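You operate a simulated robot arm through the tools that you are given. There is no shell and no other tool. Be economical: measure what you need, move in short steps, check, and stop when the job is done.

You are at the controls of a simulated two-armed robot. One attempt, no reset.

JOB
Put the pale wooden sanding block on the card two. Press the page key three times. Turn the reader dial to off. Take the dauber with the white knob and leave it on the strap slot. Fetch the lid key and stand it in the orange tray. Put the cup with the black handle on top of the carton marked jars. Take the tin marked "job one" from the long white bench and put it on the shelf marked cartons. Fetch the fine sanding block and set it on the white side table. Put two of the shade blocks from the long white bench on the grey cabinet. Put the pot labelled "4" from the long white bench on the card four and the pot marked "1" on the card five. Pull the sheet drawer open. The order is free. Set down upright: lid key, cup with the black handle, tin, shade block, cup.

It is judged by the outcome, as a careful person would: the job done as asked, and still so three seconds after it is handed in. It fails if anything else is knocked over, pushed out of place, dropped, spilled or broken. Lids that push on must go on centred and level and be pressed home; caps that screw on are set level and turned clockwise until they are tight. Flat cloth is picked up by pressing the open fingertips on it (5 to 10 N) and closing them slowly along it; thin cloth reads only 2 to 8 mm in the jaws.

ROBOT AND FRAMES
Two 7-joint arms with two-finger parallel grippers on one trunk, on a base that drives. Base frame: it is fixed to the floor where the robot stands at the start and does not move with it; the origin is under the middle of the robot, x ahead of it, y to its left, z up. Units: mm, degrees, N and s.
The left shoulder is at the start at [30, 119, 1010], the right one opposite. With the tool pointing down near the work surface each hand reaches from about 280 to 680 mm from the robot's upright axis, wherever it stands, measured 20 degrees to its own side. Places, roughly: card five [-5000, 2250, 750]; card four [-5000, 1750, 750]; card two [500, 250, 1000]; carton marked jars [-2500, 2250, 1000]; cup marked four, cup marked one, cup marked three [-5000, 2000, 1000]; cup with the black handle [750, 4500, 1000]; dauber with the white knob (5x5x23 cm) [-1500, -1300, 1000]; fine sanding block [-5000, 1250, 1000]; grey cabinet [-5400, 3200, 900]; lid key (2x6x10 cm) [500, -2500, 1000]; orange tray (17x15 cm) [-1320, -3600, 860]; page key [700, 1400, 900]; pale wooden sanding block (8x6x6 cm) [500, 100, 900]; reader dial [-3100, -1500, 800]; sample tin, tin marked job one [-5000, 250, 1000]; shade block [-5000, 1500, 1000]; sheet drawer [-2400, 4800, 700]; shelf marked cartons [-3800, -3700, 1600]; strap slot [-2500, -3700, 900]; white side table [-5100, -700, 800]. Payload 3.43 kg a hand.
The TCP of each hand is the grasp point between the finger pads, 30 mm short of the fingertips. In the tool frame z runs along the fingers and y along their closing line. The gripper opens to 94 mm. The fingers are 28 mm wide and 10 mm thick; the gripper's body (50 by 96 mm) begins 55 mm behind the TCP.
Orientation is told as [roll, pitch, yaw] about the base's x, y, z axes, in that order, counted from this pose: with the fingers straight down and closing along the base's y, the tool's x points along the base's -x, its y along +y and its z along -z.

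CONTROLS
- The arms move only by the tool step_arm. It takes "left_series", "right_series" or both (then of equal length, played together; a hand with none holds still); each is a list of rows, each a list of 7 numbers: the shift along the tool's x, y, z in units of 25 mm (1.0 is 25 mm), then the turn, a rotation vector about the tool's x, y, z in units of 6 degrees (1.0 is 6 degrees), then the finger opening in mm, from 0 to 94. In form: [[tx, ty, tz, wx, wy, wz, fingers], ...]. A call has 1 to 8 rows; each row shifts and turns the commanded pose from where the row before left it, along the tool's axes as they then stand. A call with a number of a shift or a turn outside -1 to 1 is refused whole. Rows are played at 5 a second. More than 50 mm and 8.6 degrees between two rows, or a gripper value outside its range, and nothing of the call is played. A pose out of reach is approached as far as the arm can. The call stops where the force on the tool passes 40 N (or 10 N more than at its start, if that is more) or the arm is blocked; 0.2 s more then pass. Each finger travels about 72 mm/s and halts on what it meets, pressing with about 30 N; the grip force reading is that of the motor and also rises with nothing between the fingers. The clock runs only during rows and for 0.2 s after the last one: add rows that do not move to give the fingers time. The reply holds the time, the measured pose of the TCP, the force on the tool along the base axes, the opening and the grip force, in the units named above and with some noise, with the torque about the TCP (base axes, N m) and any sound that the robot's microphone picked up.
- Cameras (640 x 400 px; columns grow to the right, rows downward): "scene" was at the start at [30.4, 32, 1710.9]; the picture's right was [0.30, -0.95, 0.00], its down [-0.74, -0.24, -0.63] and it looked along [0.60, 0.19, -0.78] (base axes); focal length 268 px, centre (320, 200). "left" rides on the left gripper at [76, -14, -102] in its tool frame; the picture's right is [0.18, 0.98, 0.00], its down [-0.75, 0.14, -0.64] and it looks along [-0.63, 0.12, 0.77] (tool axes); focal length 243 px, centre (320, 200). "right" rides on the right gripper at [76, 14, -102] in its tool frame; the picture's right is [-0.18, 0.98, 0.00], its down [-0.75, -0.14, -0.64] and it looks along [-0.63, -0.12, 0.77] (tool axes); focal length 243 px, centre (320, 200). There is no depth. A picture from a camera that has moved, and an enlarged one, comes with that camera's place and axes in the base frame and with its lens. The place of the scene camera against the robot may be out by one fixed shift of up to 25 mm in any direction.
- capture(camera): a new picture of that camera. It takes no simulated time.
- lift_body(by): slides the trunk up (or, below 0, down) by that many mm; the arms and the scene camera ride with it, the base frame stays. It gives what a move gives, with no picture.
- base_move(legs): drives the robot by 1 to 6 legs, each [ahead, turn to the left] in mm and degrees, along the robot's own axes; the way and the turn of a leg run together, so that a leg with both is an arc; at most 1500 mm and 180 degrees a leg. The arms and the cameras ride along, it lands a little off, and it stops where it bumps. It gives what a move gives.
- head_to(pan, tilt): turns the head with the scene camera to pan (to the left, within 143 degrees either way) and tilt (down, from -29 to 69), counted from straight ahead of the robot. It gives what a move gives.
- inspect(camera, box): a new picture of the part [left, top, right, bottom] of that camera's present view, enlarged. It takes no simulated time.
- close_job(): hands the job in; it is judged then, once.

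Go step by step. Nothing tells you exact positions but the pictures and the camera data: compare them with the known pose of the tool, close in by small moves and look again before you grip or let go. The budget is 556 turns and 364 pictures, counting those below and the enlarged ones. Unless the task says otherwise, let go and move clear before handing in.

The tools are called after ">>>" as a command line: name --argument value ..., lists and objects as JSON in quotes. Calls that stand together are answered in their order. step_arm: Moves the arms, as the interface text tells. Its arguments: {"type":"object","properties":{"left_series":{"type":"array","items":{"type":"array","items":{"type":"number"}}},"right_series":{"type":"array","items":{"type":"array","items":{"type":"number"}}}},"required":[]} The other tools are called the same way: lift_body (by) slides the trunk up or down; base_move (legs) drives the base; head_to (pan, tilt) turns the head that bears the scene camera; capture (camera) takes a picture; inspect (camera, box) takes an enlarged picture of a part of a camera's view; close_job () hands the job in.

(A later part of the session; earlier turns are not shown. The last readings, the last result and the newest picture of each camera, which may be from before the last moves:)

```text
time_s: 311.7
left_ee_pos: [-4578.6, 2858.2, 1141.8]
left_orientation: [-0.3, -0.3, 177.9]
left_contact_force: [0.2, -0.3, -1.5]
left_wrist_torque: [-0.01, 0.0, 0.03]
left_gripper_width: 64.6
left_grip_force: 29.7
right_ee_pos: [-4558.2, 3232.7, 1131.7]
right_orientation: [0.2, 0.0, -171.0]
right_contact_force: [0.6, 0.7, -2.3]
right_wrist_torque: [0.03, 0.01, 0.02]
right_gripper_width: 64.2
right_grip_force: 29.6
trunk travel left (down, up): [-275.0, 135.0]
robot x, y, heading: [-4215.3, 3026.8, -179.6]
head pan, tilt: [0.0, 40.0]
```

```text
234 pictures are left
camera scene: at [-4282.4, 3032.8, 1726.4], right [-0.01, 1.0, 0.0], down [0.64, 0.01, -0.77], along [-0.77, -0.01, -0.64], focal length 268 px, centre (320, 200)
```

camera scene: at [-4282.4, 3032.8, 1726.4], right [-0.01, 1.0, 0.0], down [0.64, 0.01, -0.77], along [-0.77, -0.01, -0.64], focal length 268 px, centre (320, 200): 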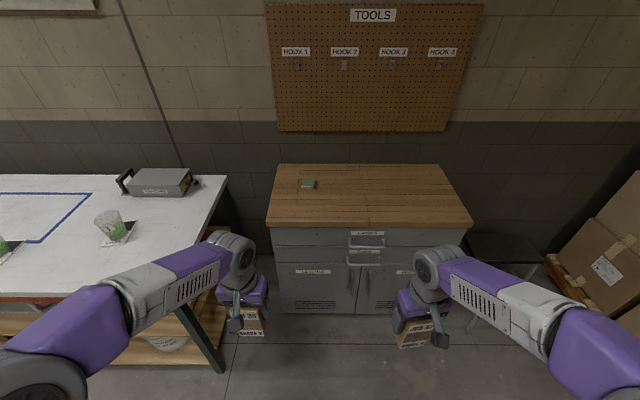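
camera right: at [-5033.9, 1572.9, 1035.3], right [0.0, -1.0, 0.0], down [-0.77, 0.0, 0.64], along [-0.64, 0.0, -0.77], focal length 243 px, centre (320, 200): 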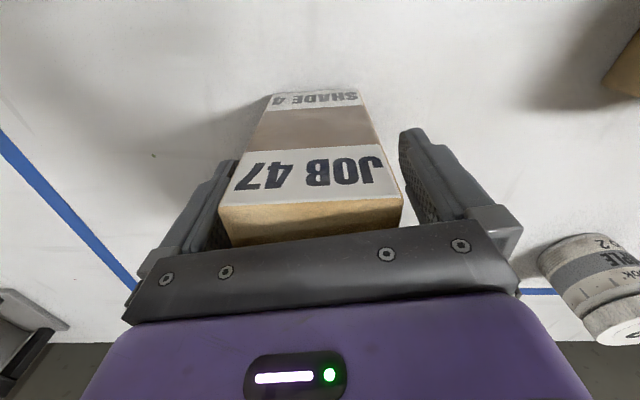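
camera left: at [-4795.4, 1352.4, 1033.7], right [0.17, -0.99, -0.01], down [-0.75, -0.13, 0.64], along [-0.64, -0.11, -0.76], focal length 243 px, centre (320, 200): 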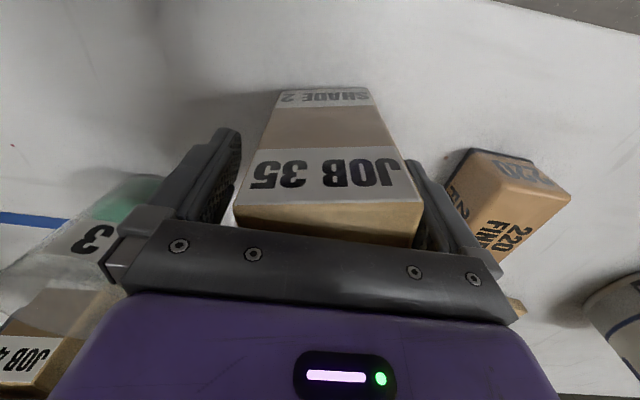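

>>> base_move --legs '[[490, 0]]'

>>> head_to --pan 0 --tilt 50

>>> capture --camera "scene"

>>> capture --camera "left"

>>> capture --camera "right"

```text
time_s: 314.6
left_ee_pos: [-5062.0, 2856.7, 1142.3]
left_orientation: [-0.3, -0.2, 177.8]
left_contact_force: [-0.3, -0.4, -2.1]
left_wrist_torque: [-0.02, -0.02, 0.05]
left_gripper_width: 64.2
left_grip_force: 30.2
right_ee_pos: [-5041.3, 3228.0, 1131.7]
right_orientation: [0.2, 0.0, -171.0]
right_contact_force: [-0.2, 0.0, -1.7]
right_wrist_torque: [0.03, -0.01, -0.01]
right_gripper_width: 64.4
right_grip_force: 30.0
trunk travel left (down, up): [-275.0, 135.0]
robot x, y, heading: [-4694.4, 3022.2, -179.6]
head pan, tilt: [0.0, 40.0]
```

```text
time_s: 315.3
left_ee_pos: [-5060.2, 2857.1, 1142.6]
left_orientation: [-0.3, -0.2, 177.8]
left_contact_force: [0.0, 0.4, -1.9]
left_wrist_torque: [0.0, 0.01, 0.01]
left_gripper_width: 64.2
left_grip_force: 30.1
right_ee_pos: [-5040.1, 3229.8, 1131.7]
right_orientation: [0.1, 0.1, -171.0]
right_contact_force: [0.0, 0.6, -2.5]
right_wrist_torque: [0.02, 0.03, 0.03]
right_gripper_width: 64.3
right_grip_force: 29.6
trunk travel left (down, up): [-275.0, 135.0]
robot x, y, heading: [-4697.4, 3020.5, -179.6]
head pan, tilt: [0.0, 50.0]
```

```text
233 pictures are left
camera scene: at [-4755.6, 3029.2, 1712.2], right [-0.01, 1.0, 0.0], down [0.77, 0.01, -0.64], along [-0.64, 0.0, -0.77], focal length 268 px, centre (320, 200)
```

scene: 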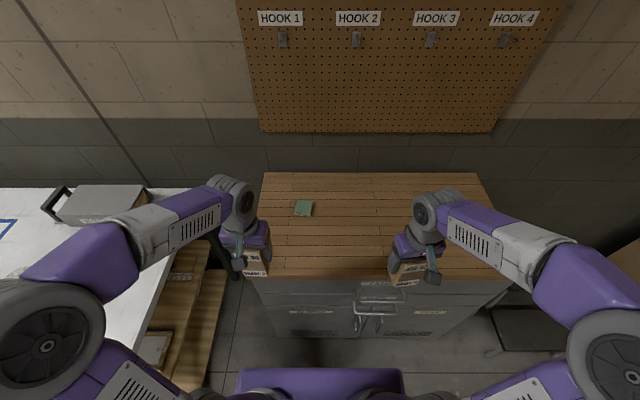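

```text
232 pictures are left
camera left: at [-4984.3, 2868.4, 1244.2], right [0.15, -0.99, -0.01], down [-0.76, -0.11, 0.64], along [-0.64, -0.09, -0.76], focal length 243 px, centre (320, 200)
```

left: 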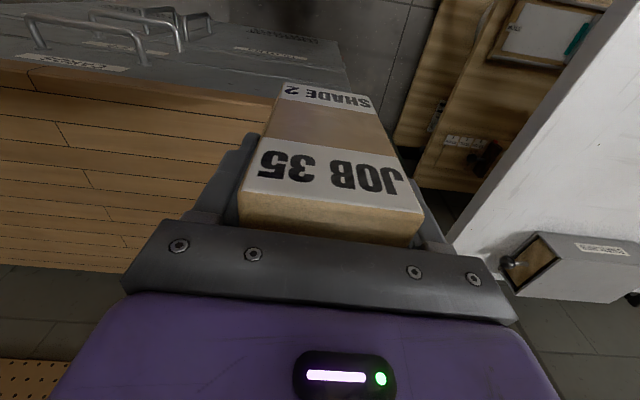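

```text
231 pictures are left
camera right: at [-4963.6, 3227.5, 1234.3], right [-0.03, -1.0, 0.0], down [-0.77, 0.02, 0.64], along [-0.64, 0.02, -0.77], focal length 243 px, centre (320, 200)
```

right: 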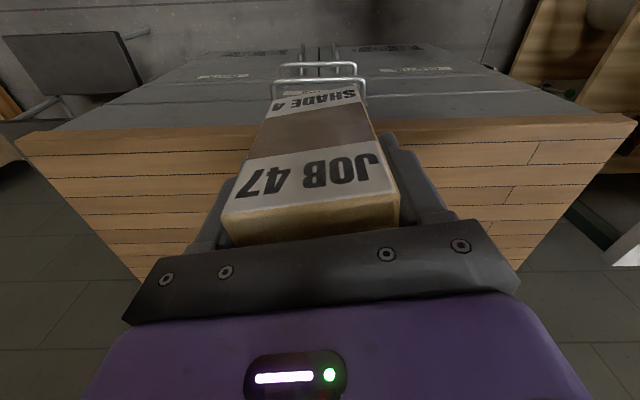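

>>> step_arm --left_series '[[-0.88, -0.32, 0, 0, 0, 0, 40], [-0.88, -0.32, 0, 0, 0, 0, 40], [-0.88, -0.32, 0, 0, 0, 0, 40], [-0.88, -0.32, 0, 0, 0, 0, 40], [-0.88, -0.32, 0.6, 0, 0, 0, 40], [-0.88, -0.32, 0.6, 0, 0, 0, 40], [0, 0, 1, 0, 0, 0, 40], [0, 0, 1, 0, 0, 0, 40]]' --right_series '[[-1, 0.04, 0, 0, 0, 0, 40], [-1, 0.04, 0, 0, 0, 0, 40], [-1, 0.04, 0, 0, 0, 0, 40], [-1, 0.04, 0, 0, 0, 0, 40], [-1, 0.04, 0.4, 0, 0, 0, 40], [-1, 0.04, 0.4, 0, 0, 0, 40], [0, 0, 1, 0, 0, 0, 40], [0, 0, 1, 0, 0, 0, 40]]'

>>> capture --camera "scene"

>>> capture --camera "left"

```text
time_s: 317.1
left_ee_pos: [-5192.3, 2910.5, 1061.4]
left_orientation: [-0.3, -0.2, 177.7]
left_contact_force: [-0.4, 0.4, -1.3]
left_wrist_torque: [0.0, -0.01, 0.02]
left_gripper_width: 64.2
left_grip_force: 30.1
right_ee_pos: [-5190.4, 3201.0, 1061.9]
right_orientation: [0.2, 0.2, -170.9]
right_contact_force: [-0.6, 0.6, -3.4]
right_wrist_torque: [-0.01, -0.01, 0.02]
right_gripper_width: 64.1
right_grip_force: 30.0
trunk travel left (down, up): [-275.0, 135.0]
robot x, y, heading: [-4694.8, 3018.9, -179.7]
head pan, tilt: [0.0, 50.0]
```

```text
230 pictures are left
camera scene: at [-4757.5, 3029.3, 1712.0], right [-0.01, 1.0, 0.0], down [0.77, 0.01, -0.64], along [-0.64, 0.0, -0.77], focal length 268 px, centre (320, 200)
```

scene: 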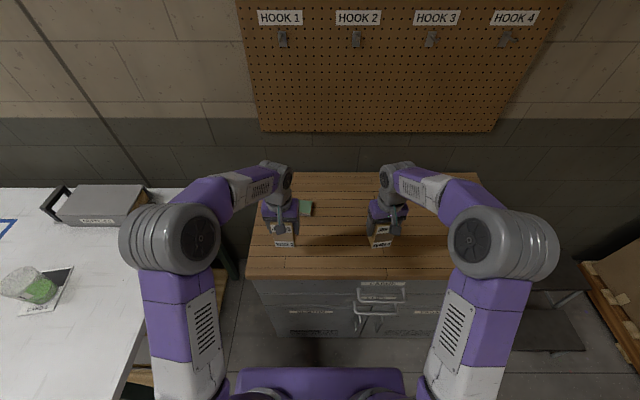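

```text
229 pictures are left
camera left: at [-5115.9, 2922.5, 1163.2], right [0.15, -0.99, -0.01], down [-0.76, -0.12, 0.64], along [-0.64, -0.09, -0.77], focal length 243 px, centre (320, 200)
```

left: 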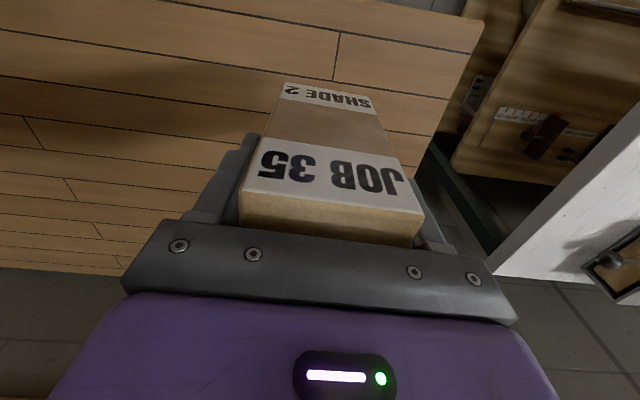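

>>> step_arm --left_series '[[0, 0, 0.4, 0, 0, 0, 40], [0, 0, 0.3, 0, 0, 0, 40], [0, 0, 0.25, 0, 0, 0, 40], [0, 0, 0.25, 0, 0, 0, 40], [0, 0, 0.2, 0, 0, 0, 40], [0, 0, 0.2, 0, 0, 0, 40]]' --right_series '[[0, 0, 0.4, 0, 0, 0, 40], [0, 0, 0.3, 0, 0, 0, 40], [0, 0, 0.25, 0, 0, 0, 40], [0, 0, 0.25, 0, 0, 0, 40], [0, 0, 0.2, 0, 0, 0, 40], [0, 0, 0.2, 0, 0, 0, 40]]'

>>> step_arm --left_series '[[0, 0, 0.2, 0, 0, 0, 40], [0, 0, 0.2, 0, 0, 0, 40], [0, 0, 0.2, 0, 0, 0, 40], [0, 0, 0.2, 0, 0, 0, 40]]' --right_series '[[0, 0, 0.2, 0, 0, 0, 40], [0, 0, 0.2, 0, 0, 0, 40], [0, 0, 0.2, 0, 0, 0, 40], [0, 0, 0.2, 0, 0, 0, 40]]'

```text
time_s: 318.5
left_ee_pos: [-5191.3, 2909.4, 1021.2]
left_orientation: [-0.3, -0.2, 177.9]
left_contact_force: [0.2, -0.7, -2.9]
left_wrist_torque: [0.01, 0.0, 0.0]
left_gripper_width: 64.0
left_grip_force: 29.6
right_ee_pos: [-5186.3, 3199.9, 1022.6]
right_orientation: [0.0, 0.0, -171.1]
right_contact_force: [-0.1, -0.1, -2.1]
right_wrist_torque: [-0.01, 0.02, 0.01]
right_gripper_width: 64.5
right_grip_force: 30.4
trunk travel left (down, up): [-275.0, 135.0]
robot x, y, heading: [-4696.1, 3017.4, -179.7]
head pan, tilt: [0.0, 50.0]
```

```text
time_s: 319.5
left_ee_pos: [-5192.0, 2910.8, 1001.5]
left_orientation: [-0.3, -0.2, 177.8]
left_contact_force: [0.2, 1.0, -2.8]
left_wrist_torque: [0.01, -0.06, -0.01]
left_gripper_width: 64.4
left_grip_force: 30.5
right_ee_pos: [-5186.0, 3200.1, 1002.6]
right_orientation: [0.1, 0.2, -171.1]
right_contact_force: [0.2, -0.4, -3.0]
right_wrist_torque: [-0.01, 0.0, -0.03]
right_gripper_width: 64.2
right_grip_force: 30.3
trunk travel left (down, up): [-275.0, 135.0]
robot x, y, heading: [-4696.0, 3021.5, -179.6]
head pan, tilt: [0.0, 50.0]
```

>>> step_arm --left_series '[[0, 0, 0.2, 0, 0, 0, 40], [0, 0, 0.2, 0, 0, 0, 40], [0, 0, 0.2, 0, 0, 0, 40], [0, 0, 0.2, 0, 0, 0, 40], [0, 0, 0.2, 0, 0, 0, 40], [0, 0, 0.2, 0, 0, 0, 40]]' --right_series '[[0, 0, 0.2, 0, 0, 0, 40], [0, 0, 0.2, 0, 0, 0, 40], [0, 0, 0.2, 0, 0, 0, 40], [0, 0, 0.2, 0, 0, 0, 40], [0, 0, 0.2, 0, 0, 0, 40], [0, 0, 0.2, 0, 0, 0, 40]]'

>>> capture --camera "left"

```text
time_s: 320.9
left_ee_pos: [-5189.9, 2910.3, 972.7]
left_orientation: [-0.3, -0.2, 177.8]
left_contact_force: [0.2, 0.2, -2.9]
left_wrist_torque: [0.0, -0.01, 0.03]
left_gripper_width: 64.4
left_grip_force: 29.7
right_ee_pos: [-5186.4, 3200.0, 973.1]
right_orientation: [0.0, -0.2, -171.1]
right_contact_force: [0.8, 1.4, 16.2]
right_wrist_torque: [0.12, -0.55, 0.0]
right_gripper_width: 64.2
right_grip_force: 29.7
trunk travel left (down, up): [-275.0, 135.0]
robot x, y, heading: [-4698.4, 3018.6, -179.6]
head pan, tilt: [0.0, 50.0]
```

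```text
228 pictures are left
camera left: at [-5113.9, 2921.9, 1074.8], right [0.15, -0.99, -0.01], down [-0.76, -0.12, 0.65], along [-0.64, -0.09, -0.76], focal length 243 px, centre (320, 200)
```

left: 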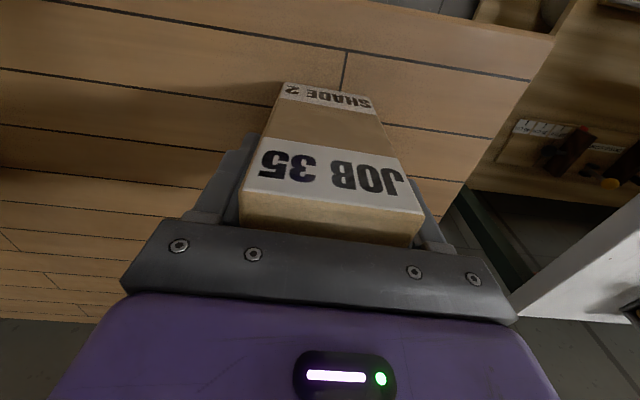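

>>> step_arm --left_series '[[0, 0, 0.1, 0, 0, 0, 40], [0, 0, 0.08, 0, 0, 0, 40], [0, 0, 0.06, 0, 0, 0, 40]]'

```text
time_s: 321.7
left_ee_pos: [-5192.0, 2910.0, 969.4]
left_orientation: [-0.4, -0.7, 177.7]
left_contact_force: [2.1, -2.5, 29.6]
left_wrist_torque: [-0.74, 0.09, 0.02]
left_gripper_width: 64.2
left_grip_force: 29.9
right_ee_pos: [-5186.9, 3199.4, 974.1]
right_orientation: [-0.1, -0.2, -171.0]
right_contact_force: [-6.7, 0.4, 16.1]
right_wrist_torque: [0.13, -0.11, 0.07]
right_gripper_width: 64.3
right_grip_force: 29.8
trunk travel left (down, up): [-275.0, 135.0]
robot x, y, heading: [-4697.5, 3019.9, -179.8]
head pan, tilt: [0.0, 50.0]
```

Both blocks touch. Opening and rising.

>>> step_arm --left_series '[[0, 0, -0.06, 0, 0, 0, 66], [0, 0, 0, 0, 0, 0, 78], [0, 0, 0, 0, 0, 0, 94], [0, 0, -0.8, 0, 0, 0, 94], [0, 0, -1, 0, 0, 0, 94], [0, 0, -1, 0, 0, 0, 94], [0, 0, -1, 0, 0, 0, 94], [0, 0, -1, 0, 0, 0, 94]]' --right_series '[[0, 0, 0, 0, 0, 0, 66], [0, 0, 0, 0, 0, 0, 78], [0, 0, 0, 0, 0, 0, 94], [0, 0, -0.8, 0, 0, 0, 94], [0, 0, -1, 0, 0, 0, 94], [0, 0, -1, 0, 0, 0, 94], [0, 0, -1, 0, 0, 0, 94], [0, 0, -1, 0, 0, 0, 94]]'

>>> capture --camera "scene"

>>> capture --camera "left"

```text
time_s: 323.5
left_ee_pos: [-5190.4, 2912.0, 1088.4]
left_orientation: [-0.3, -0.3, 177.7]
left_contact_force: [1.3, 0.7, -0.3]
left_wrist_torque: [0.02, 0.02, 0.02]
left_gripper_width: 93.8
left_grip_force: 0.1
right_ee_pos: [-5184.5, 3200.1, 1091.2]
right_orientation: [0.0, 0.1, -171.0]
right_contact_force: [0.4, 0.0, 0.6]
right_wrist_torque: [0.03, 0.02, -0.01]
right_gripper_width: 93.6
right_grip_force: 0.1
trunk travel left (down, up): [-275.0, 135.0]
robot x, y, heading: [-4697.7, 3017.0, -179.6]
head pan, tilt: [0.0, 50.0]
```

```text
227 pictures are left
camera scene: at [-4754.7, 3029.1, 1712.2], right [-0.01, 1.0, 0.0], down [0.77, 0.01, -0.64], along [-0.64, 0.0, -0.77], focal length 268 px, centre (320, 200)
```

scene: 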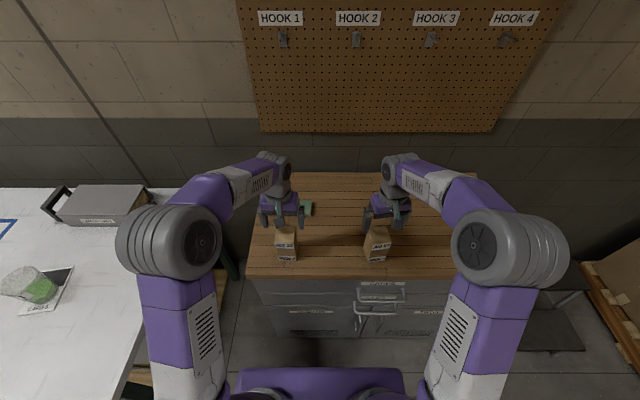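

```text
226 pictures are left
camera left: at [-5114.4, 2923.5, 1191.5], right [0.14, -0.99, -0.01], down [-0.76, -0.11, 0.64], along [-0.64, -0.09, -0.76], focal length 243 px, centre (320, 200)
```

left: 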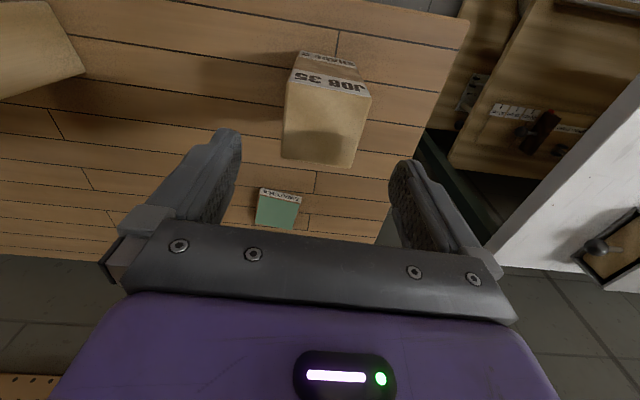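

Both shade blocks stand on the cabinet. Retracting and driving back for the 220 FINE block near [-4900,1196].

>>> step_arm --left_series '[[0.6, 0, -0.5, 0, 0, 0, 94], [1, 0, -0.5, 0, 0, 0, 94], [1, 0, -0.5, 0, 0, 0, 94], [1, 0, 0, 0, 0, 0, 94], [1, 0.5, 0, 0, 0, 0, 94], [1, 0.5, 0, 0, 0, 0, 94], [1, 0.5, 0, 0, 0, 0, 94]]' --right_series '[[0.6, 0, -0.5, 0, 0, 0.5, 94], [1, 0, -0.5, 0, 0, 0.5, 94], [1, 0, -0.5, 0, 0, 0.5, 94], [1, 0, 0, 0, 0, 0, 94], [1, 0, 0, 0, 0, 0, 94], [1, 0, 0, 0, 0, 0, 94], [1, 0, 0, 0, 0, 0, 94]]'

>>> base_move --legs '[[-440, 0], [0, 90], [1500, 0], [180, 0], [0, -90], [240, 0]]'

>>> head_to --pan 10 --tilt 45

>>> capture --camera "scene"

>>> capture --camera "left"

```text
time_s: 325.1
left_ee_pos: [-5027.2, 2867.7, 1124.6]
left_orientation: [-0.3, -0.3, 177.7]
left_contact_force: [-0.2, -0.5, 0.3]
left_wrist_torque: [0.0, 0.04, 0.0]
left_gripper_width: 94.1
left_grip_force: 0.2
right_ee_pos: [-5019.8, 3206.3, 1131.7]
right_orientation: [0.0, 0.1, -180.1]
right_contact_force: [0.0, 0.7, 0.6]
right_wrist_torque: [0.02, 0.0, 0.03]
right_gripper_width: 93.8
right_grip_force: 0.1
trunk travel left (down, up): [-275.0, 135.0]
robot x, y, heading: [-4699.4, 3020.8, -179.7]
head pan, tilt: [0.0, 50.0]
```

```text
time_s: 345.0
left_ee_pos: [-4775.1, 1154.7, 1124.4]
left_orientation: [-0.2, -0.3, 179.9]
left_contact_force: [0.3, 0.3, 0.7]
left_wrist_torque: [0.0, 0.01, -0.03]
left_gripper_width: 94.1
left_grip_force: 0.1
right_ee_pos: [-4778.4, 1492.9, 1130.0]
right_orientation: [0.1, 0.2, -178.0]
right_contact_force: [0.0, -0.7, -0.2]
right_wrist_torque: [-0.02, -0.01, 0.0]
right_gripper_width: 93.8
right_grip_force: 0.0
trunk travel left (down, up): [-275.0, 135.0]
robot x, y, heading: [-4450.9, 1317.0, -177.6]
head pan, tilt: [0.0, 50.0]
```

```text
time_s: 345.7
left_ee_pos: [-4772.6, 1154.4, 1124.6]
left_orientation: [-0.3, -0.3, 179.7]
left_contact_force: [-0.5, -0.5, 0.2]
left_wrist_torque: [-0.04, 0.03, -0.01]
left_gripper_width: 94.0
left_grip_force: 0.0
right_ee_pos: [-4777.6, 1491.6, 1130.1]
right_orientation: [0.0, 0.1, -178.0]
right_contact_force: [-0.5, 0.1, 0.5]
right_wrist_torque: [0.04, 0.03, 0.01]
right_gripper_width: 93.9
right_grip_force: 0.0
trunk travel left (down, up): [-275.0, 135.0]
robot x, y, heading: [-4446.7, 1316.9, -177.5]
head pan, tilt: [10.0, 45.0]
```

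```text
225 pictures are left
camera scene: at [-4508.2, 1310.7, 1719.0], right [-0.21, 0.98, 0.0], down [0.69, 0.15, -0.71], along [-0.69, -0.15, -0.71], focal length 268 px, centre (320, 200)
```

scene: 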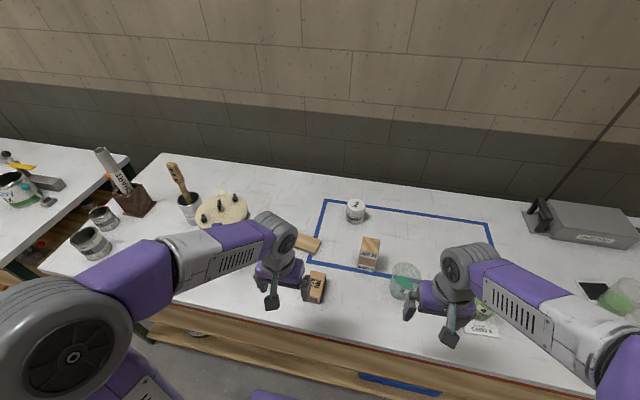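

```text
224 pictures are left
camera left: at [-4697.8, 1168.7, 1227.0], right [0.18, -0.98, -0.01], down [-0.75, -0.14, 0.64], along [-0.64, -0.11, -0.76], focal length 243 px, centre (320, 200)
```

left: 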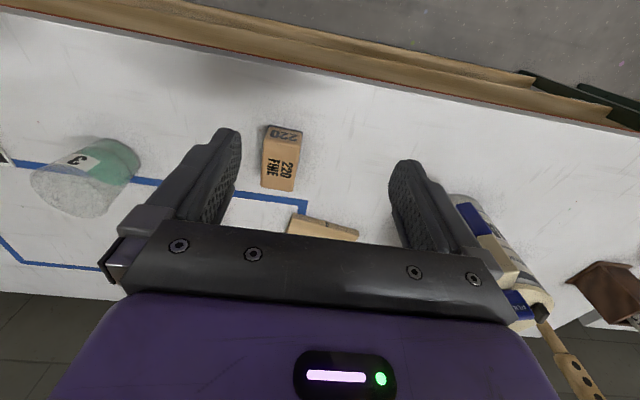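

>>> step_arm --left_series '[[-0.9, -0.28, 0.5, 0, 0, 0, 94], [-0.9, -0.28, 0.5, 0, 0, 0, 94], [-0.9, -0.28, 0.8, 0, 0, 0, 94], [-0.9, -0.28, 0.8, 0, 0, 0, 94], [-0.9, -0.28, 0.8, 0, 0, 0, 94], [-0.9, -0.28, 0.8, 0, 0, 0, 94]]'

>>> capture --camera "left"

```text
time_s: 347.1
left_ee_pos: [-4910.9, 1198.8, 1019.1]
left_orientation: [-0.3, -0.3, 179.8]
left_contact_force: [0.2, -0.7, -0.8]
left_wrist_torque: [0.01, -0.01, -0.01]
left_gripper_width: 93.9
left_grip_force: 0.0
right_ee_pos: [-4779.4, 1492.0, 1129.4]
right_orientation: [0.0, 0.2, -178.0]
right_contact_force: [-0.1, 0.1, 0.4]
right_wrist_torque: [0.0, -0.03, 0.0]
right_gripper_width: 94.1
right_grip_force: 0.0
trunk travel left (down, up): [-275.0, 135.0]
robot x, y, heading: [-4449.5, 1317.6, -177.6]
head pan, tilt: [10.0, 45.0]
```

```text
223 pictures are left
camera left: at [-4835.7, 1212.6, 1121.5], right [0.18, -0.98, -0.01], down [-0.75, -0.14, 0.64], along [-0.64, -0.11, -0.76], focal length 243 px, centre (320, 200)
```

left: 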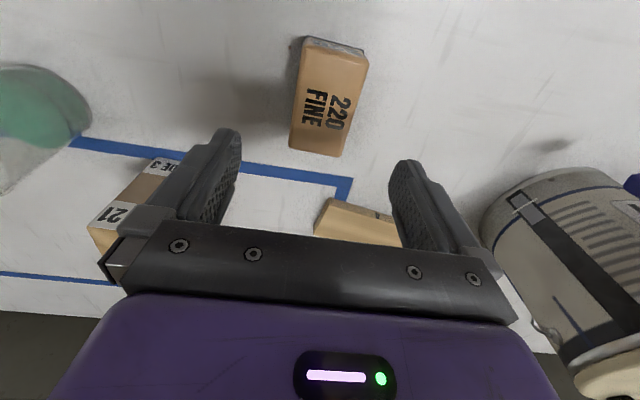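

>>> step_arm --left_series '[[0.28, 0.16, 0.93, 0, 0, 0.8, 94], [0, 0, 0.93, 0, 0, 0.8, 94], [0, 0, 0.93, 0, 0, 0, 94], [0, 0, 0.93, 0, 0, 0, 94]]'

>>> capture --camera "left"

```text
time_s: 348.1
left_ee_pos: [-4902.3, 1194.9, 927.6]
left_orientation: [-0.3, -0.3, 170.1]
left_contact_force: [0.5, 0.2, -0.2]
left_wrist_torque: [0.0, 0.01, 0.01]
left_gripper_width: 93.7
left_grip_force: 0.0
right_ee_pos: [-4778.8, 1491.1, 1130.1]
right_orientation: [0.0, 0.1, -178.0]
right_contact_force: [0.1, -0.2, -1.0]
right_wrist_torque: [0.0, 0.02, -0.01]
right_gripper_width: 94.3
right_grip_force: 0.1
trunk travel left (down, up): [-275.0, 135.0]
robot x, y, heading: [-4444.7, 1320.4, -177.7]
head pan, tilt: [10.0, 45.0]
```

```text
222 pictures are left
camera left: at [-4825.4, 1196.9, 1028.4], right [0.01, -1.0, -0.01], down [-0.76, -0.01, 0.65], along [-0.65, 0.0, -0.76], focal length 243 px, centre (320, 200)
```

left: 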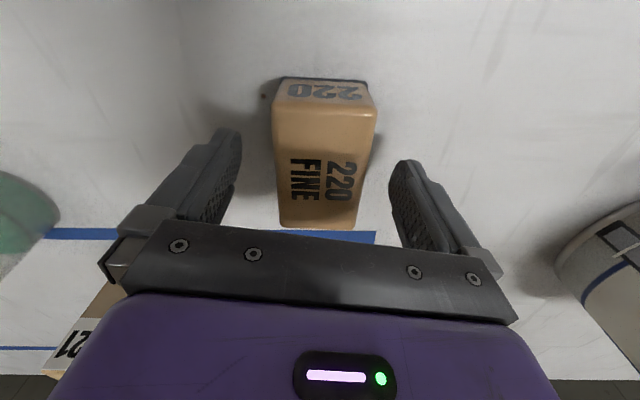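

>>> step_arm --left_series '[[0, 0, 0.8, 0, 0, 0, 94], [0, 0, 0, 0, 0, 0, 70], [0, 0, 0, 0, 0, 0, 50], [0, 0, 0, 0, 0, 0, 30], [0, 0, 0, 0, 0, 0, 30], [0, 0, 0, 0, 0, 0, 30]]'

>>> step_arm --left_series '[[0, 0, -1, 0, 0, 0, 30], [0, 0, -1, 0, 0, 0, 30], [0, 0, -1, 0, 0, -0.5, 30], [0, 0, -1, 0, 0, -0.5, 30], [0, 0, -1, 0, 0, -0.6, 30], [0.7, 0, -1, 0, 0, 0, 30], [1, 0, -1, 0, 0, 0, 30], [1, 0.5, -1, 0, 0, 0, 30]]'

>>> capture --camera "scene"

>>> inspect --camera "scene" --box '[0, 130, 240, 270]'

```text
time_s: 349.5
left_ee_pos: [-4902.7, 1195.5, 908.1]
left_orientation: [-0.2, -0.3, 170.2]
left_contact_force: [0.6, -0.4, 1.9]
left_wrist_torque: [-0.13, 0.11, 0.07]
left_gripper_width: 60.3
left_grip_force: 30.0
right_ee_pos: [-4778.3, 1492.2, 1131.0]
right_orientation: [0.0, 0.1, -177.9]
right_contact_force: [-0.5, 0.3, -0.3]
right_wrist_torque: [-0.01, 0.01, -0.02]
right_gripper_width: 94.4
right_grip_force: 0.1
trunk travel left (down, up): [-275.0, 135.0]
robot x, y, heading: [-4446.1, 1317.8, -177.3]
head pan, tilt: [10.0, 45.0]
```

```text
time_s: 351.3
left_ee_pos: [-4831.9, 1180.4, 1108.9]
left_orientation: [-0.2, -0.4, 179.8]
left_contact_force: [0.5, -0.5, -0.6]
left_wrist_torque: [0.0, 0.05, -0.02]
left_gripper_width: 60.2
left_grip_force: 29.7
right_ee_pos: [-4778.5, 1491.0, 1130.4]
right_orientation: [-0.1, 0.1, -178.0]
right_contact_force: [0.5, -0.1, 0.3]
right_wrist_torque: [0.02, -0.01, 0.03]
right_gripper_width: 93.8
right_grip_force: 0.1
trunk travel left (down, up): [-275.0, 135.0]
robot x, y, heading: [-4444.6, 1318.2, -177.2]
head pan, tilt: [10.0, 45.0]
```

```text
221 pictures are left
camera scene: at [-4507.0, 1309.7, 1719.1], right [-0.21, 0.98, 0.0], down [0.69, 0.15, -0.71], along [-0.69, -0.15, -0.71], focal length 268 px, centre (320, 200)
```

scene: 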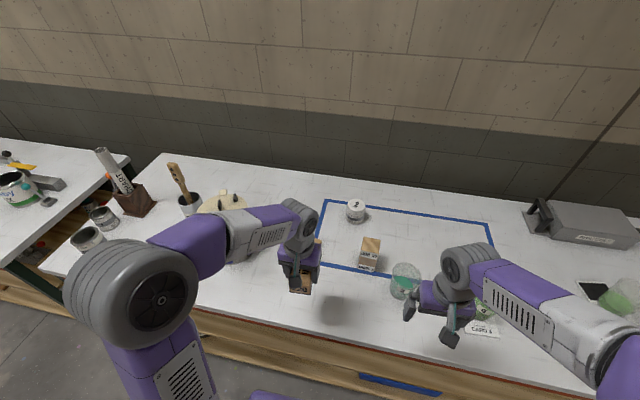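

```text
2.67 times, centred on (120, 200) of scene
camera zoom: at [-4507.0, 1309.7, 1719.1], right [-0.21, 0.98, 0.0], down [0.69, 0.15, -0.71], along [-0.69, -0.15, -0.71], focal length 715 px, centre (853, 200)
```

zoom: 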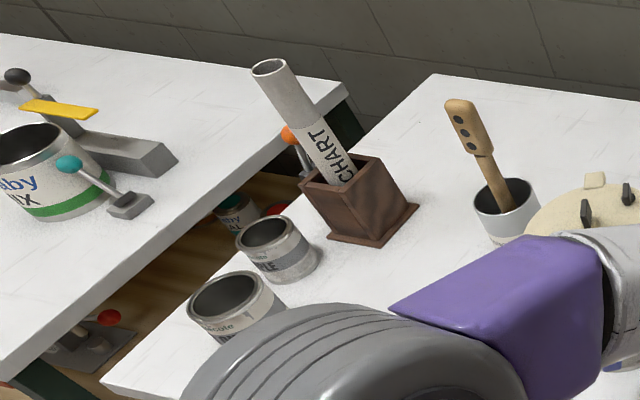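

The 220 FINE block is in the left hand. The tins stand near [-4950,310]; driving there so that the right hand can reach.

>>> base_move --legs '[[-220, 0], [0, 87], [1110, 0], [0, -90], [190, 0]]'

>>> head_to --pan -5 --tilt 45

>>> capture --camera "scene"

```text
time_s: 366.9
left_ee_pos: [-4808.2, 94.5, 1108.6]
left_orientation: [-0.3, -0.1, 177.9]
left_contact_force: [0.0, -0.2, -0.7]
left_wrist_torque: [-0.02, -0.01, 0.01]
left_gripper_width: 58.4
left_grip_force: 30.3
right_ee_pos: [-4742.9, 403.1, 1128.9]
right_orientation: [-0.1, 0.1, -179.8]
right_contact_force: [-0.6, 0.2, 0.1]
right_wrist_torque: [-0.01, 0.01, -0.02]
right_gripper_width: 93.7
right_grip_force: 0.0
trunk travel left (down, up): [-275.0, 135.0]
robot x, y, heading: [-4415.4, 217.7, -179.4]
head pan, tilt: [10.0, 45.0]
```

```text
time_s: 367.7
left_ee_pos: [-4807.1, 93.7, 1108.3]
left_orientation: [-0.4, -0.2, 177.9]
left_contact_force: [-0.1, 0.0, -0.5]
left_wrist_torque: [-0.01, 0.0, 0.01]
left_gripper_width: 58.7
left_grip_force: 29.5
right_ee_pos: [-4741.9, 403.3, 1131.0]
right_orientation: [0.0, 0.1, -179.9]
right_contact_force: [-0.1, -0.4, -0.3]
right_wrist_torque: [0.01, 0.0, -0.02]
right_gripper_width: 93.9
right_grip_force: 0.0
trunk travel left (down, up): [-275.0, 135.0]
robot x, y, heading: [-4415.1, 219.0, -179.6]
head pan, tilt: [-5.0, 45.0]
```

```text
219 pictures are left
camera scene: at [-4479.5, 233.6, 1719.1], right [0.08, 1.0, 0.0], down [0.7, -0.05, -0.71], along [-0.71, 0.05, -0.71], focal length 268 px, centre (320, 200)
```

scene: 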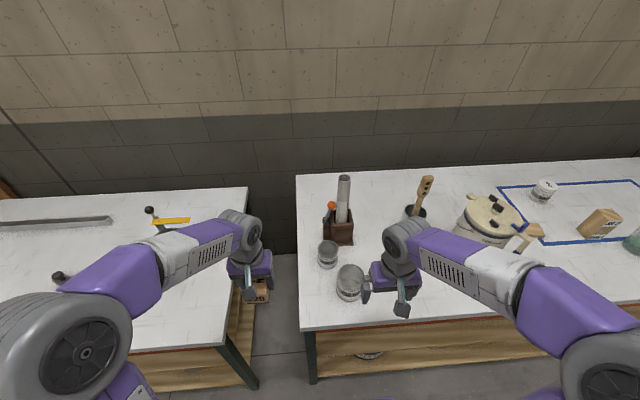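

>>> inspect --camera "scene" --box '[290, 210, 400, 320]'

>>> capture --camera "right"

```text
3.64 times, centred on (345, 265) of scene
camera zoom: at [-4479.5, 233.6, 1719.1], right [0.08, 1.0, 0.0], down [0.7, -0.05, -0.71], along [-0.71, 0.05, -0.71], focal length 974 px, centre (229, -36)
```

zoom: 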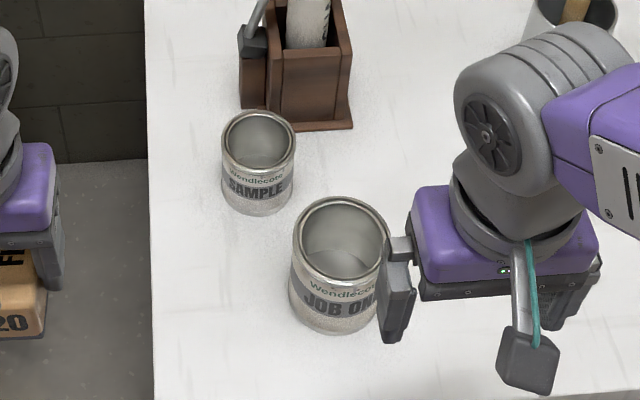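

```text
217 pictures are left
camera right: at [-4666.7, 388.9, 1232.3], right [-0.18, -0.98, 0.0], down [-0.75, 0.14, 0.64], along [-0.63, 0.12, -0.77], focal length 243 px, centre (320, 200)
```

right: 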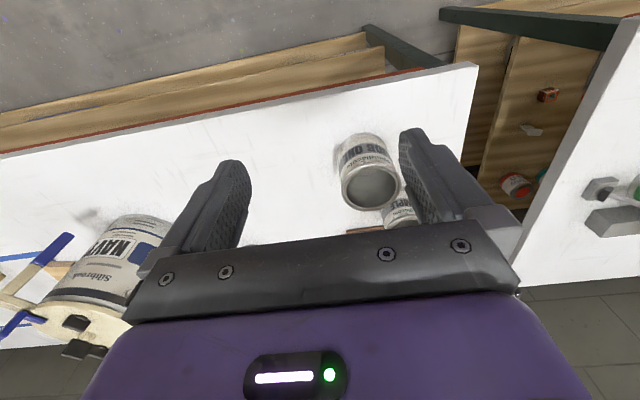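

JOB ONE is the front tin. The shelf it goes to is high, so before choosing a grip I'll first deliver the sanding block to the side table and look at the shelf from there.

>>> base_move --legs '[[-250, 0], [0, 90]]'

>>> head_to --pan -10 --tilt 20

>>> capture --camera "scene"

>>> head_to --pan 25 --tilt 10

>>> capture --camera "scene"

```text
time_s: 373.3
left_ee_pos: [-4042.9, -171.2, 1109.1]
left_orientation: [-0.3, -0.3, -93.1]
left_contact_force: [0.4, 0.6, -0.7]
left_wrist_torque: [0.02, -0.01, 0.0]
left_gripper_width: 58.7
left_grip_force: 29.4
right_ee_pos: [-4352.1, -103.2, 1130.7]
right_orientation: [0.0, 0.1, -90.9]
right_contact_force: [-0.4, 1.2, 0.7]
right_wrist_torque: [0.02, 0.0, -0.02]
right_gripper_width: 94.2
right_grip_force: 0.1
trunk travel left (down, up): [-275.0, 135.0]
robot x, y, heading: [-4163.7, 219.7, -90.8]
head pan, tilt: [-5.0, 45.0]
```

```text
time_s: 374.2
left_ee_pos: [-4043.7, -172.3, 1108.3]
left_orientation: [-0.4, -0.2, -93.1]
left_contact_force: [-0.1, 0.5, 0.2]
left_wrist_torque: [0.0, 0.02, -0.06]
left_gripper_width: 58.9
left_grip_force: 30.2
right_ee_pos: [-4352.6, -102.0, 1130.3]
right_orientation: [-0.1, 0.1, -90.9]
right_contact_force: [0.2, -0.1, 0.0]
right_wrist_torque: [0.02, -0.02, 0.02]
right_gripper_width: 94.0
right_grip_force: 0.1
trunk travel left (down, up): [-275.0, 135.0]
robot x, y, heading: [-4164.6, 221.7, -90.6]
head pan, tilt: [-10.0, 20.0]
```

```text
216 pictures are left
camera scene: at [-4190.7, 167.4, 1757.6], right [-0.98, 0.18, 0.0], down [0.06, 0.34, -0.94], along [-0.17, -0.92, -0.34], focal length 268 px, centre (320, 200)
```

scene: 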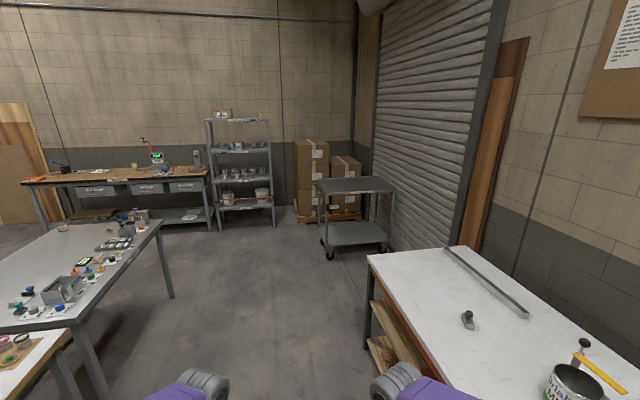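

```text
time_s: 375.2
left_ee_pos: [-4044.6, -171.4, 1107.7]
left_orientation: [-0.3, -0.3, -93.2]
left_contact_force: [-0.1, -0.3, -0.1]
left_wrist_torque: [0.01, 0.01, 0.0]
left_gripper_width: 58.8
left_grip_force: 30.2
right_ee_pos: [-4351.0, -102.2, 1129.9]
right_orientation: [0.1, 0.1, -90.9]
right_contact_force: [0.4, 0.8, -0.2]
right_wrist_torque: [0.01, -0.01, 0.0]
right_gripper_width: 94.2
right_grip_force: 0.0
trunk travel left (down, up): [-275.0, 135.0]
robot x, y, heading: [-4163.0, 220.6, -90.6]
head pan, tilt: [25.0, 10.0]
```

```text
215 pictures are left
camera scene: at [-4135.3, 174.4, 1774.0], right [-0.91, -0.41, 0.0], down [-0.07, 0.16, -0.98], along [0.41, -0.9, -0.17], focal length 268 px, centre (320, 200)
```

scene: 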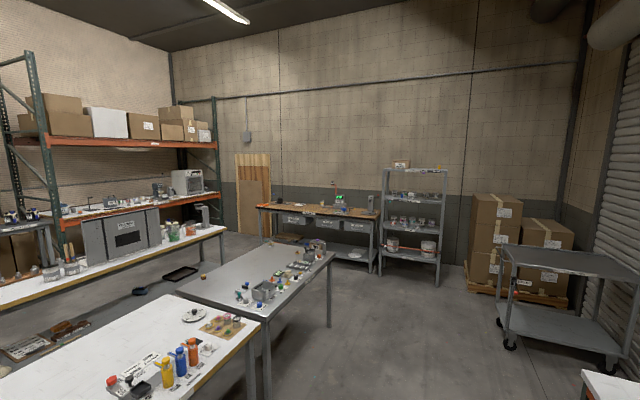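

>>> inspect --camera "scene" --box '[360, 150, 460, 280]'

```text
3.08 times, centred on (410, 215) of scene
camera zoom: at [-4135.3, 174.4, 1774.0], right [-0.91, -0.41, 0.0], down [-0.07, 0.16, -0.98], along [0.41, -0.9, -0.17], focal length 824 px, centre (43, 154)
```

zoom: 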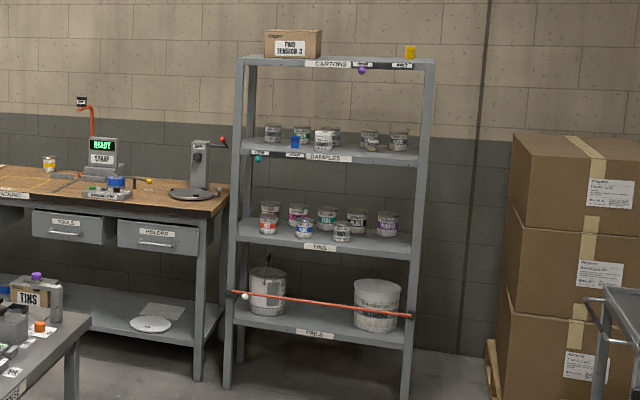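

The CARTONS shelf is the open top of the grey rack, z≈1565. First the sanding block: driving up to the white side table.

>>> base_move --legs '[[700, 0], [0, -90], [150, 0]]'

>>> head_to --pan 10 --tilt 40

>>> capture --camera "scene"

```text
time_s: 384.0
left_ee_pos: [-4722.3, -573.7, 1108.1]
left_orientation: [-0.3, -0.3, 173.8]
left_contact_force: [0.3, 0.0, -1.0]
left_wrist_torque: [0.0, -0.05, -0.01]
left_gripper_width: 58.6
left_grip_force: 29.7
right_ee_pos: [-4636.5, -269.0, 1131.0]
right_orientation: [0.0, 0.1, 176.1]
right_contact_force: [0.5, 0.2, 0.2]
right_wrist_torque: [0.03, 0.0, 0.01]
right_gripper_width: 93.8
right_grip_force: 0.0
trunk travel left (down, up): [-275.0, 135.0]
robot x, y, heading: [-4324.9, -472.0, 176.6]
head pan, tilt: [25.0, 10.0]
```

```text
time_s: 384.9
left_ee_pos: [-4720.8, -573.5, 1108.6]
left_orientation: [-0.3, -0.2, 173.8]
left_contact_force: [-0.5, 1.0, -1.3]
left_wrist_torque: [0.01, -0.05, -0.01]
left_gripper_width: 58.8
left_grip_force: 30.1
right_ee_pos: [-4635.8, -268.6, 1129.6]
right_orientation: [0.0, 0.1, 176.1]
right_contact_force: [-0.6, 0.3, -0.7]
right_wrist_torque: [-0.02, -0.01, -0.02]
right_gripper_width: 93.9
right_grip_force: 0.0
trunk travel left (down, up): [-275.0, 135.0]
robot x, y, heading: [-4324.2, -478.8, 176.5]
head pan, tilt: [10.0, 40.0]
```

```text
213 pictures are left
camera scene: at [-4390.3, -479.0, 1726.4], right [-0.11, 0.99, 0.0], down [0.64, 0.07, -0.77], along [-0.76, -0.09, -0.64], focal length 268 px, centre (320, 200)
```

scene: 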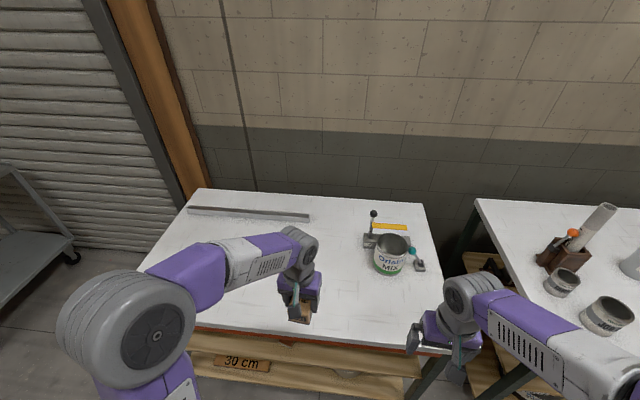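

>>> base_move --legs '[[100, 0]]'

>>> capture --camera "left"

```text
time_s: 386.1
left_ee_pos: [-4819.2, -567.7, 1108.1]
left_orientation: [-0.2, -0.2, 173.9]
left_contact_force: [0.1, 0.0, -1.0]
left_wrist_torque: [-0.01, -0.05, 0.0]
left_gripper_width: 58.7
left_grip_force: 30.6
right_ee_pos: [-4733.6, -263.7, 1131.3]
right_orientation: [0.0, 0.1, 176.2]
right_contact_force: [-0.8, -0.3, -0.1]
right_wrist_torque: [-0.01, 0.0, -0.02]
right_gripper_width: 94.4
right_grip_force: 0.0
trunk travel left (down, up): [-275.0, 135.0]
robot x, y, heading: [-4420.4, -466.9, 176.7]
head pan, tilt: [10.0, 40.0]
```

```text
212 pictures are left
camera left: at [-4743.0, -561.3, 1210.3], right [0.08, -1.0, -0.01], down [-0.76, -0.06, 0.64], along [-0.64, -0.05, -0.76], focal length 243 px, centre (320, 200)
```

left: 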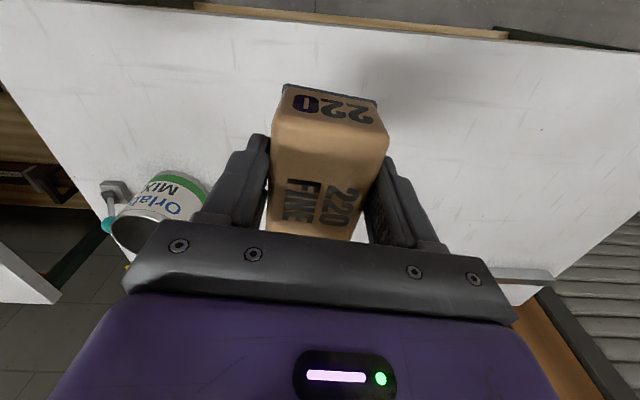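

>>> step_arm --left_series '[[-0.6, 0, 0.8, 0, 0, 0, 30], [-0.4, -0.4, 1, 0, 0, 0, 30], [0, 0, 1, 0, 0, 0, 30], [0, 0, 1, 0, 0, 0, 30], [0, 0, 1, 0, 0, 0, 30], [0, 0, 1, 0, 0, 0, 30], [0, 0, 0.8, 0, 0, 0, 30]]'

>>> capture --camera "left"

```text
time_s: 387.7
left_ee_pos: [-4842.7, -556.2, 944.8]
left_orientation: [-0.3, -0.3, 174.0]
left_contact_force: [0.6, 0.5, -0.5]
left_wrist_torque: [0.0, 0.01, -0.02]
left_gripper_width: 58.6
left_grip_force: 30.3
right_ee_pos: [-4733.1, -263.8, 1129.9]
right_orientation: [0.0, 0.2, 176.3]
right_contact_force: [1.0, 0.3, -0.7]
right_wrist_torque: [0.01, -0.01, -0.04]
right_gripper_width: 93.9
right_grip_force: 0.1
trunk travel left (down, up): [-275.0, 135.0]
robot x, y, heading: [-4421.7, -470.4, 176.8]
head pan, tilt: [10.0, 40.0]
```

```text
211 pictures are left
camera left: at [-4767.1, -549.0, 1047.0], right [0.08, -1.0, -0.01], down [-0.76, -0.06, 0.64], along [-0.64, -0.05, -0.76], focal length 243 px, centre (320, 200)
```

left: 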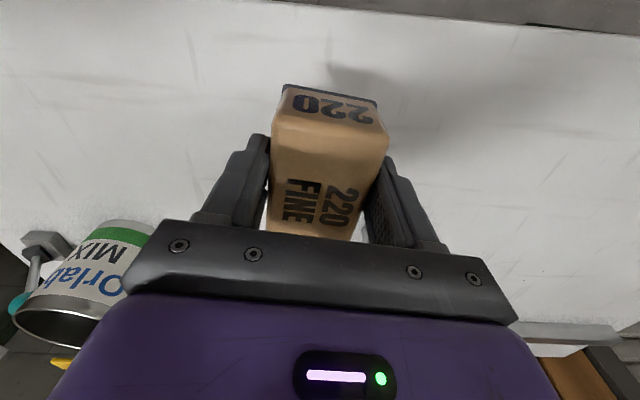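

>>> step_arm --left_series '[[0, 0, 0.5, 0, 0, 0, 30], [0, 0, 0.4, 0, 0, 0, 30], [0, 0, 0.2, 0, 0, 0, 30], [0, 0, 0.16, 0, 0, 0, 30], [0, 0, 0.16, 0, 0, 0, 30]]'

```text
time_s: 388.9
left_ee_pos: [-4844.2, -554.3, 908.4]
left_orientation: [-0.3, -0.2, 174.0]
left_contact_force: [0.1, 0.1, -0.8]
left_wrist_torque: [0.01, 0.02, -0.04]
left_gripper_width: 58.6
left_grip_force: 29.8
right_ee_pos: [-4733.8, -264.1, 1130.2]
right_orientation: [0.1, 0.1, 176.2]
right_contact_force: [-0.2, -0.5, 0.2]
right_wrist_torque: [-0.01, 0.0, -0.01]
right_gripper_width: 94.0
right_grip_force: 0.1
trunk travel left (down, up): [-275.0, 135.0]
robot x, y, heading: [-4419.5, -468.9, 176.6]
head pan, tilt: [10.0, 40.0]
```

>>> step_arm --left_series '[[0, 0, 0.16, 0, 0, 0, 30], [0, 0, 0.16, 0, 0, 0, 30], [0, 0, 0.16, 0, 0, 0, 30], [0, 0, 0.16, 0, 0, 0, 30], [0, 0, 0.16, 0, 0, 0, 30], [0, 0, 0.16, 0, 0, 0, 30]]'

```text
time_s: 390.3
left_ee_pos: [-4843.9, -554.6, 883.9]
left_orientation: [-0.2, -0.2, 173.8]
left_contact_force: [1.2, 0.0, -1.0]
left_wrist_torque: [0.02, -0.01, 0.02]
left_gripper_width: 58.6
left_grip_force: 30.0
right_ee_pos: [-4732.6, -263.6, 1129.5]
right_orientation: [-0.1, 0.1, 176.1]
right_contact_force: [-1.0, 0.3, -0.2]
right_wrist_torque: [0.01, 0.02, 0.02]
right_gripper_width: 94.0
right_grip_force: 0.1
trunk travel left (down, up): [-275.0, 135.0]
robot x, y, heading: [-4420.6, -471.7, 176.4]
head pan, tilt: [10.0, 40.0]
```

>>> capture --camera "left"

>>> inspect --camera "scene" --box '[200, 200, 440, 360]'

```text
210 pictures are left
camera left: at [-4766.9, -547.5, 986.0], right [0.08, -1.0, -0.01], down [-0.76, -0.06, 0.64], along [-0.64, -0.05, -0.76], focal length 243 px, centre (320, 200)
```

left: 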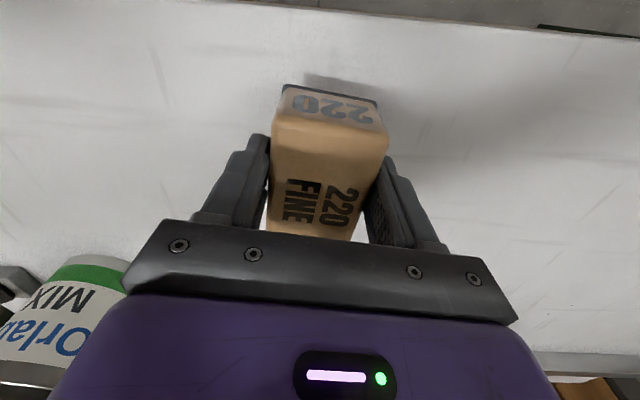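

```text
2.50 times, centred on (320, 280) of scene
camera zoom: at [-4488.1, -473.1, 1726.3], right [-0.11, 0.99, 0.0], down [0.64, 0.07, -0.77], along [-0.76, -0.09, -0.64], focal length 670 px, centre (320, 0)
```

zoom: 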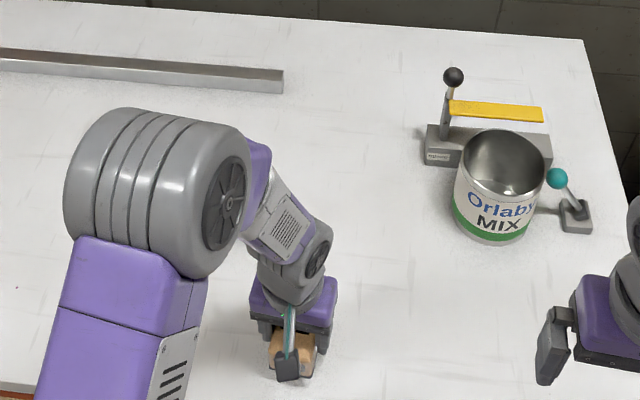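

>>> step_arm --left_series '[[0, 0, 0.2, 0, 0, 0, 30], [0, 0, 0.16, 0, 0, 0, 30], [0, 0, 0.16, 0, 0, 0, 30], [0, 0, 0.16, 0, 0, 0, 30], [0, 0, 0.16, 0, 0, 0, 30], [0, 0, 0.16, 0, 0, 0, 30]]'

```text
time_s: 391.7
left_ee_pos: [-4843.4, -554.6, 858.6]
left_orientation: [-0.3, -0.2, 173.8]
left_contact_force: [0.8, 0.7, -0.4]
left_wrist_torque: [0.0, -0.01, 0.01]
left_gripper_width: 58.7
left_grip_force: 29.7
right_ee_pos: [-4733.8, -263.5, 1129.9]
right_orientation: [-0.1, 0.0, 176.2]
right_contact_force: [0.0, 0.0, 0.1]
right_wrist_torque: [0.02, 0.0, 0.0]
right_gripper_width: 94.0
right_grip_force: 0.0
trunk travel left (down, up): [-275.0, 135.0]
robot x, y, heading: [-4422.8, -471.2, 176.6]
head pan, tilt: [10.0, 40.0]
```

>>> step_arm --left_series '[[0, 0, 0.2, 0, 0, 0, 30], [0, 0, 0.2, 0, 0, 0, 30], [0, 0, 0.2, 0, 0, 0, 30], [0, 0, 0.2, 0, 0, 0, 30], [0, 0, 0.2, 0, 0, 0, 30], [0, 0, 0.2, 0, 0, 0, 30]]'

>>> capture --camera "left"

```text
time_s: 393.1
left_ee_pos: [-4843.8, -553.7, 830.4]
left_orientation: [-0.4, -0.4, 174.0]
left_contact_force: [-2.9, -2.8, 32.0]
left_wrist_torque: [-0.67, -0.15, -0.16]
left_gripper_width: 59.0
left_grip_force: 30.3
right_ee_pos: [-4732.3, -263.9, 1132.1]
right_orientation: [0.1, 0.0, 176.2]
right_contact_force: [-0.4, -0.1, 0.3]
right_wrist_torque: [-0.01, -0.01, 0.05]
right_gripper_width: 94.1
right_grip_force: 0.1
trunk travel left (down, up): [-275.0, 135.0]
robot x, y, heading: [-4422.7, -471.2, 176.7]
head pan, tilt: [10.0, 40.0]
```

```text
208 pictures are left
camera left: at [-4767.2, -547.5, 932.1], right [0.08, -1.0, -0.01], down [-0.76, -0.06, 0.65], along [-0.65, -0.05, -0.76], focal length 243 px, centre (320, 200)
```

left: 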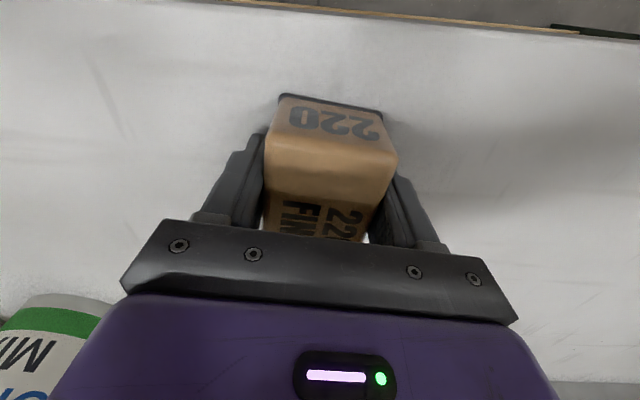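

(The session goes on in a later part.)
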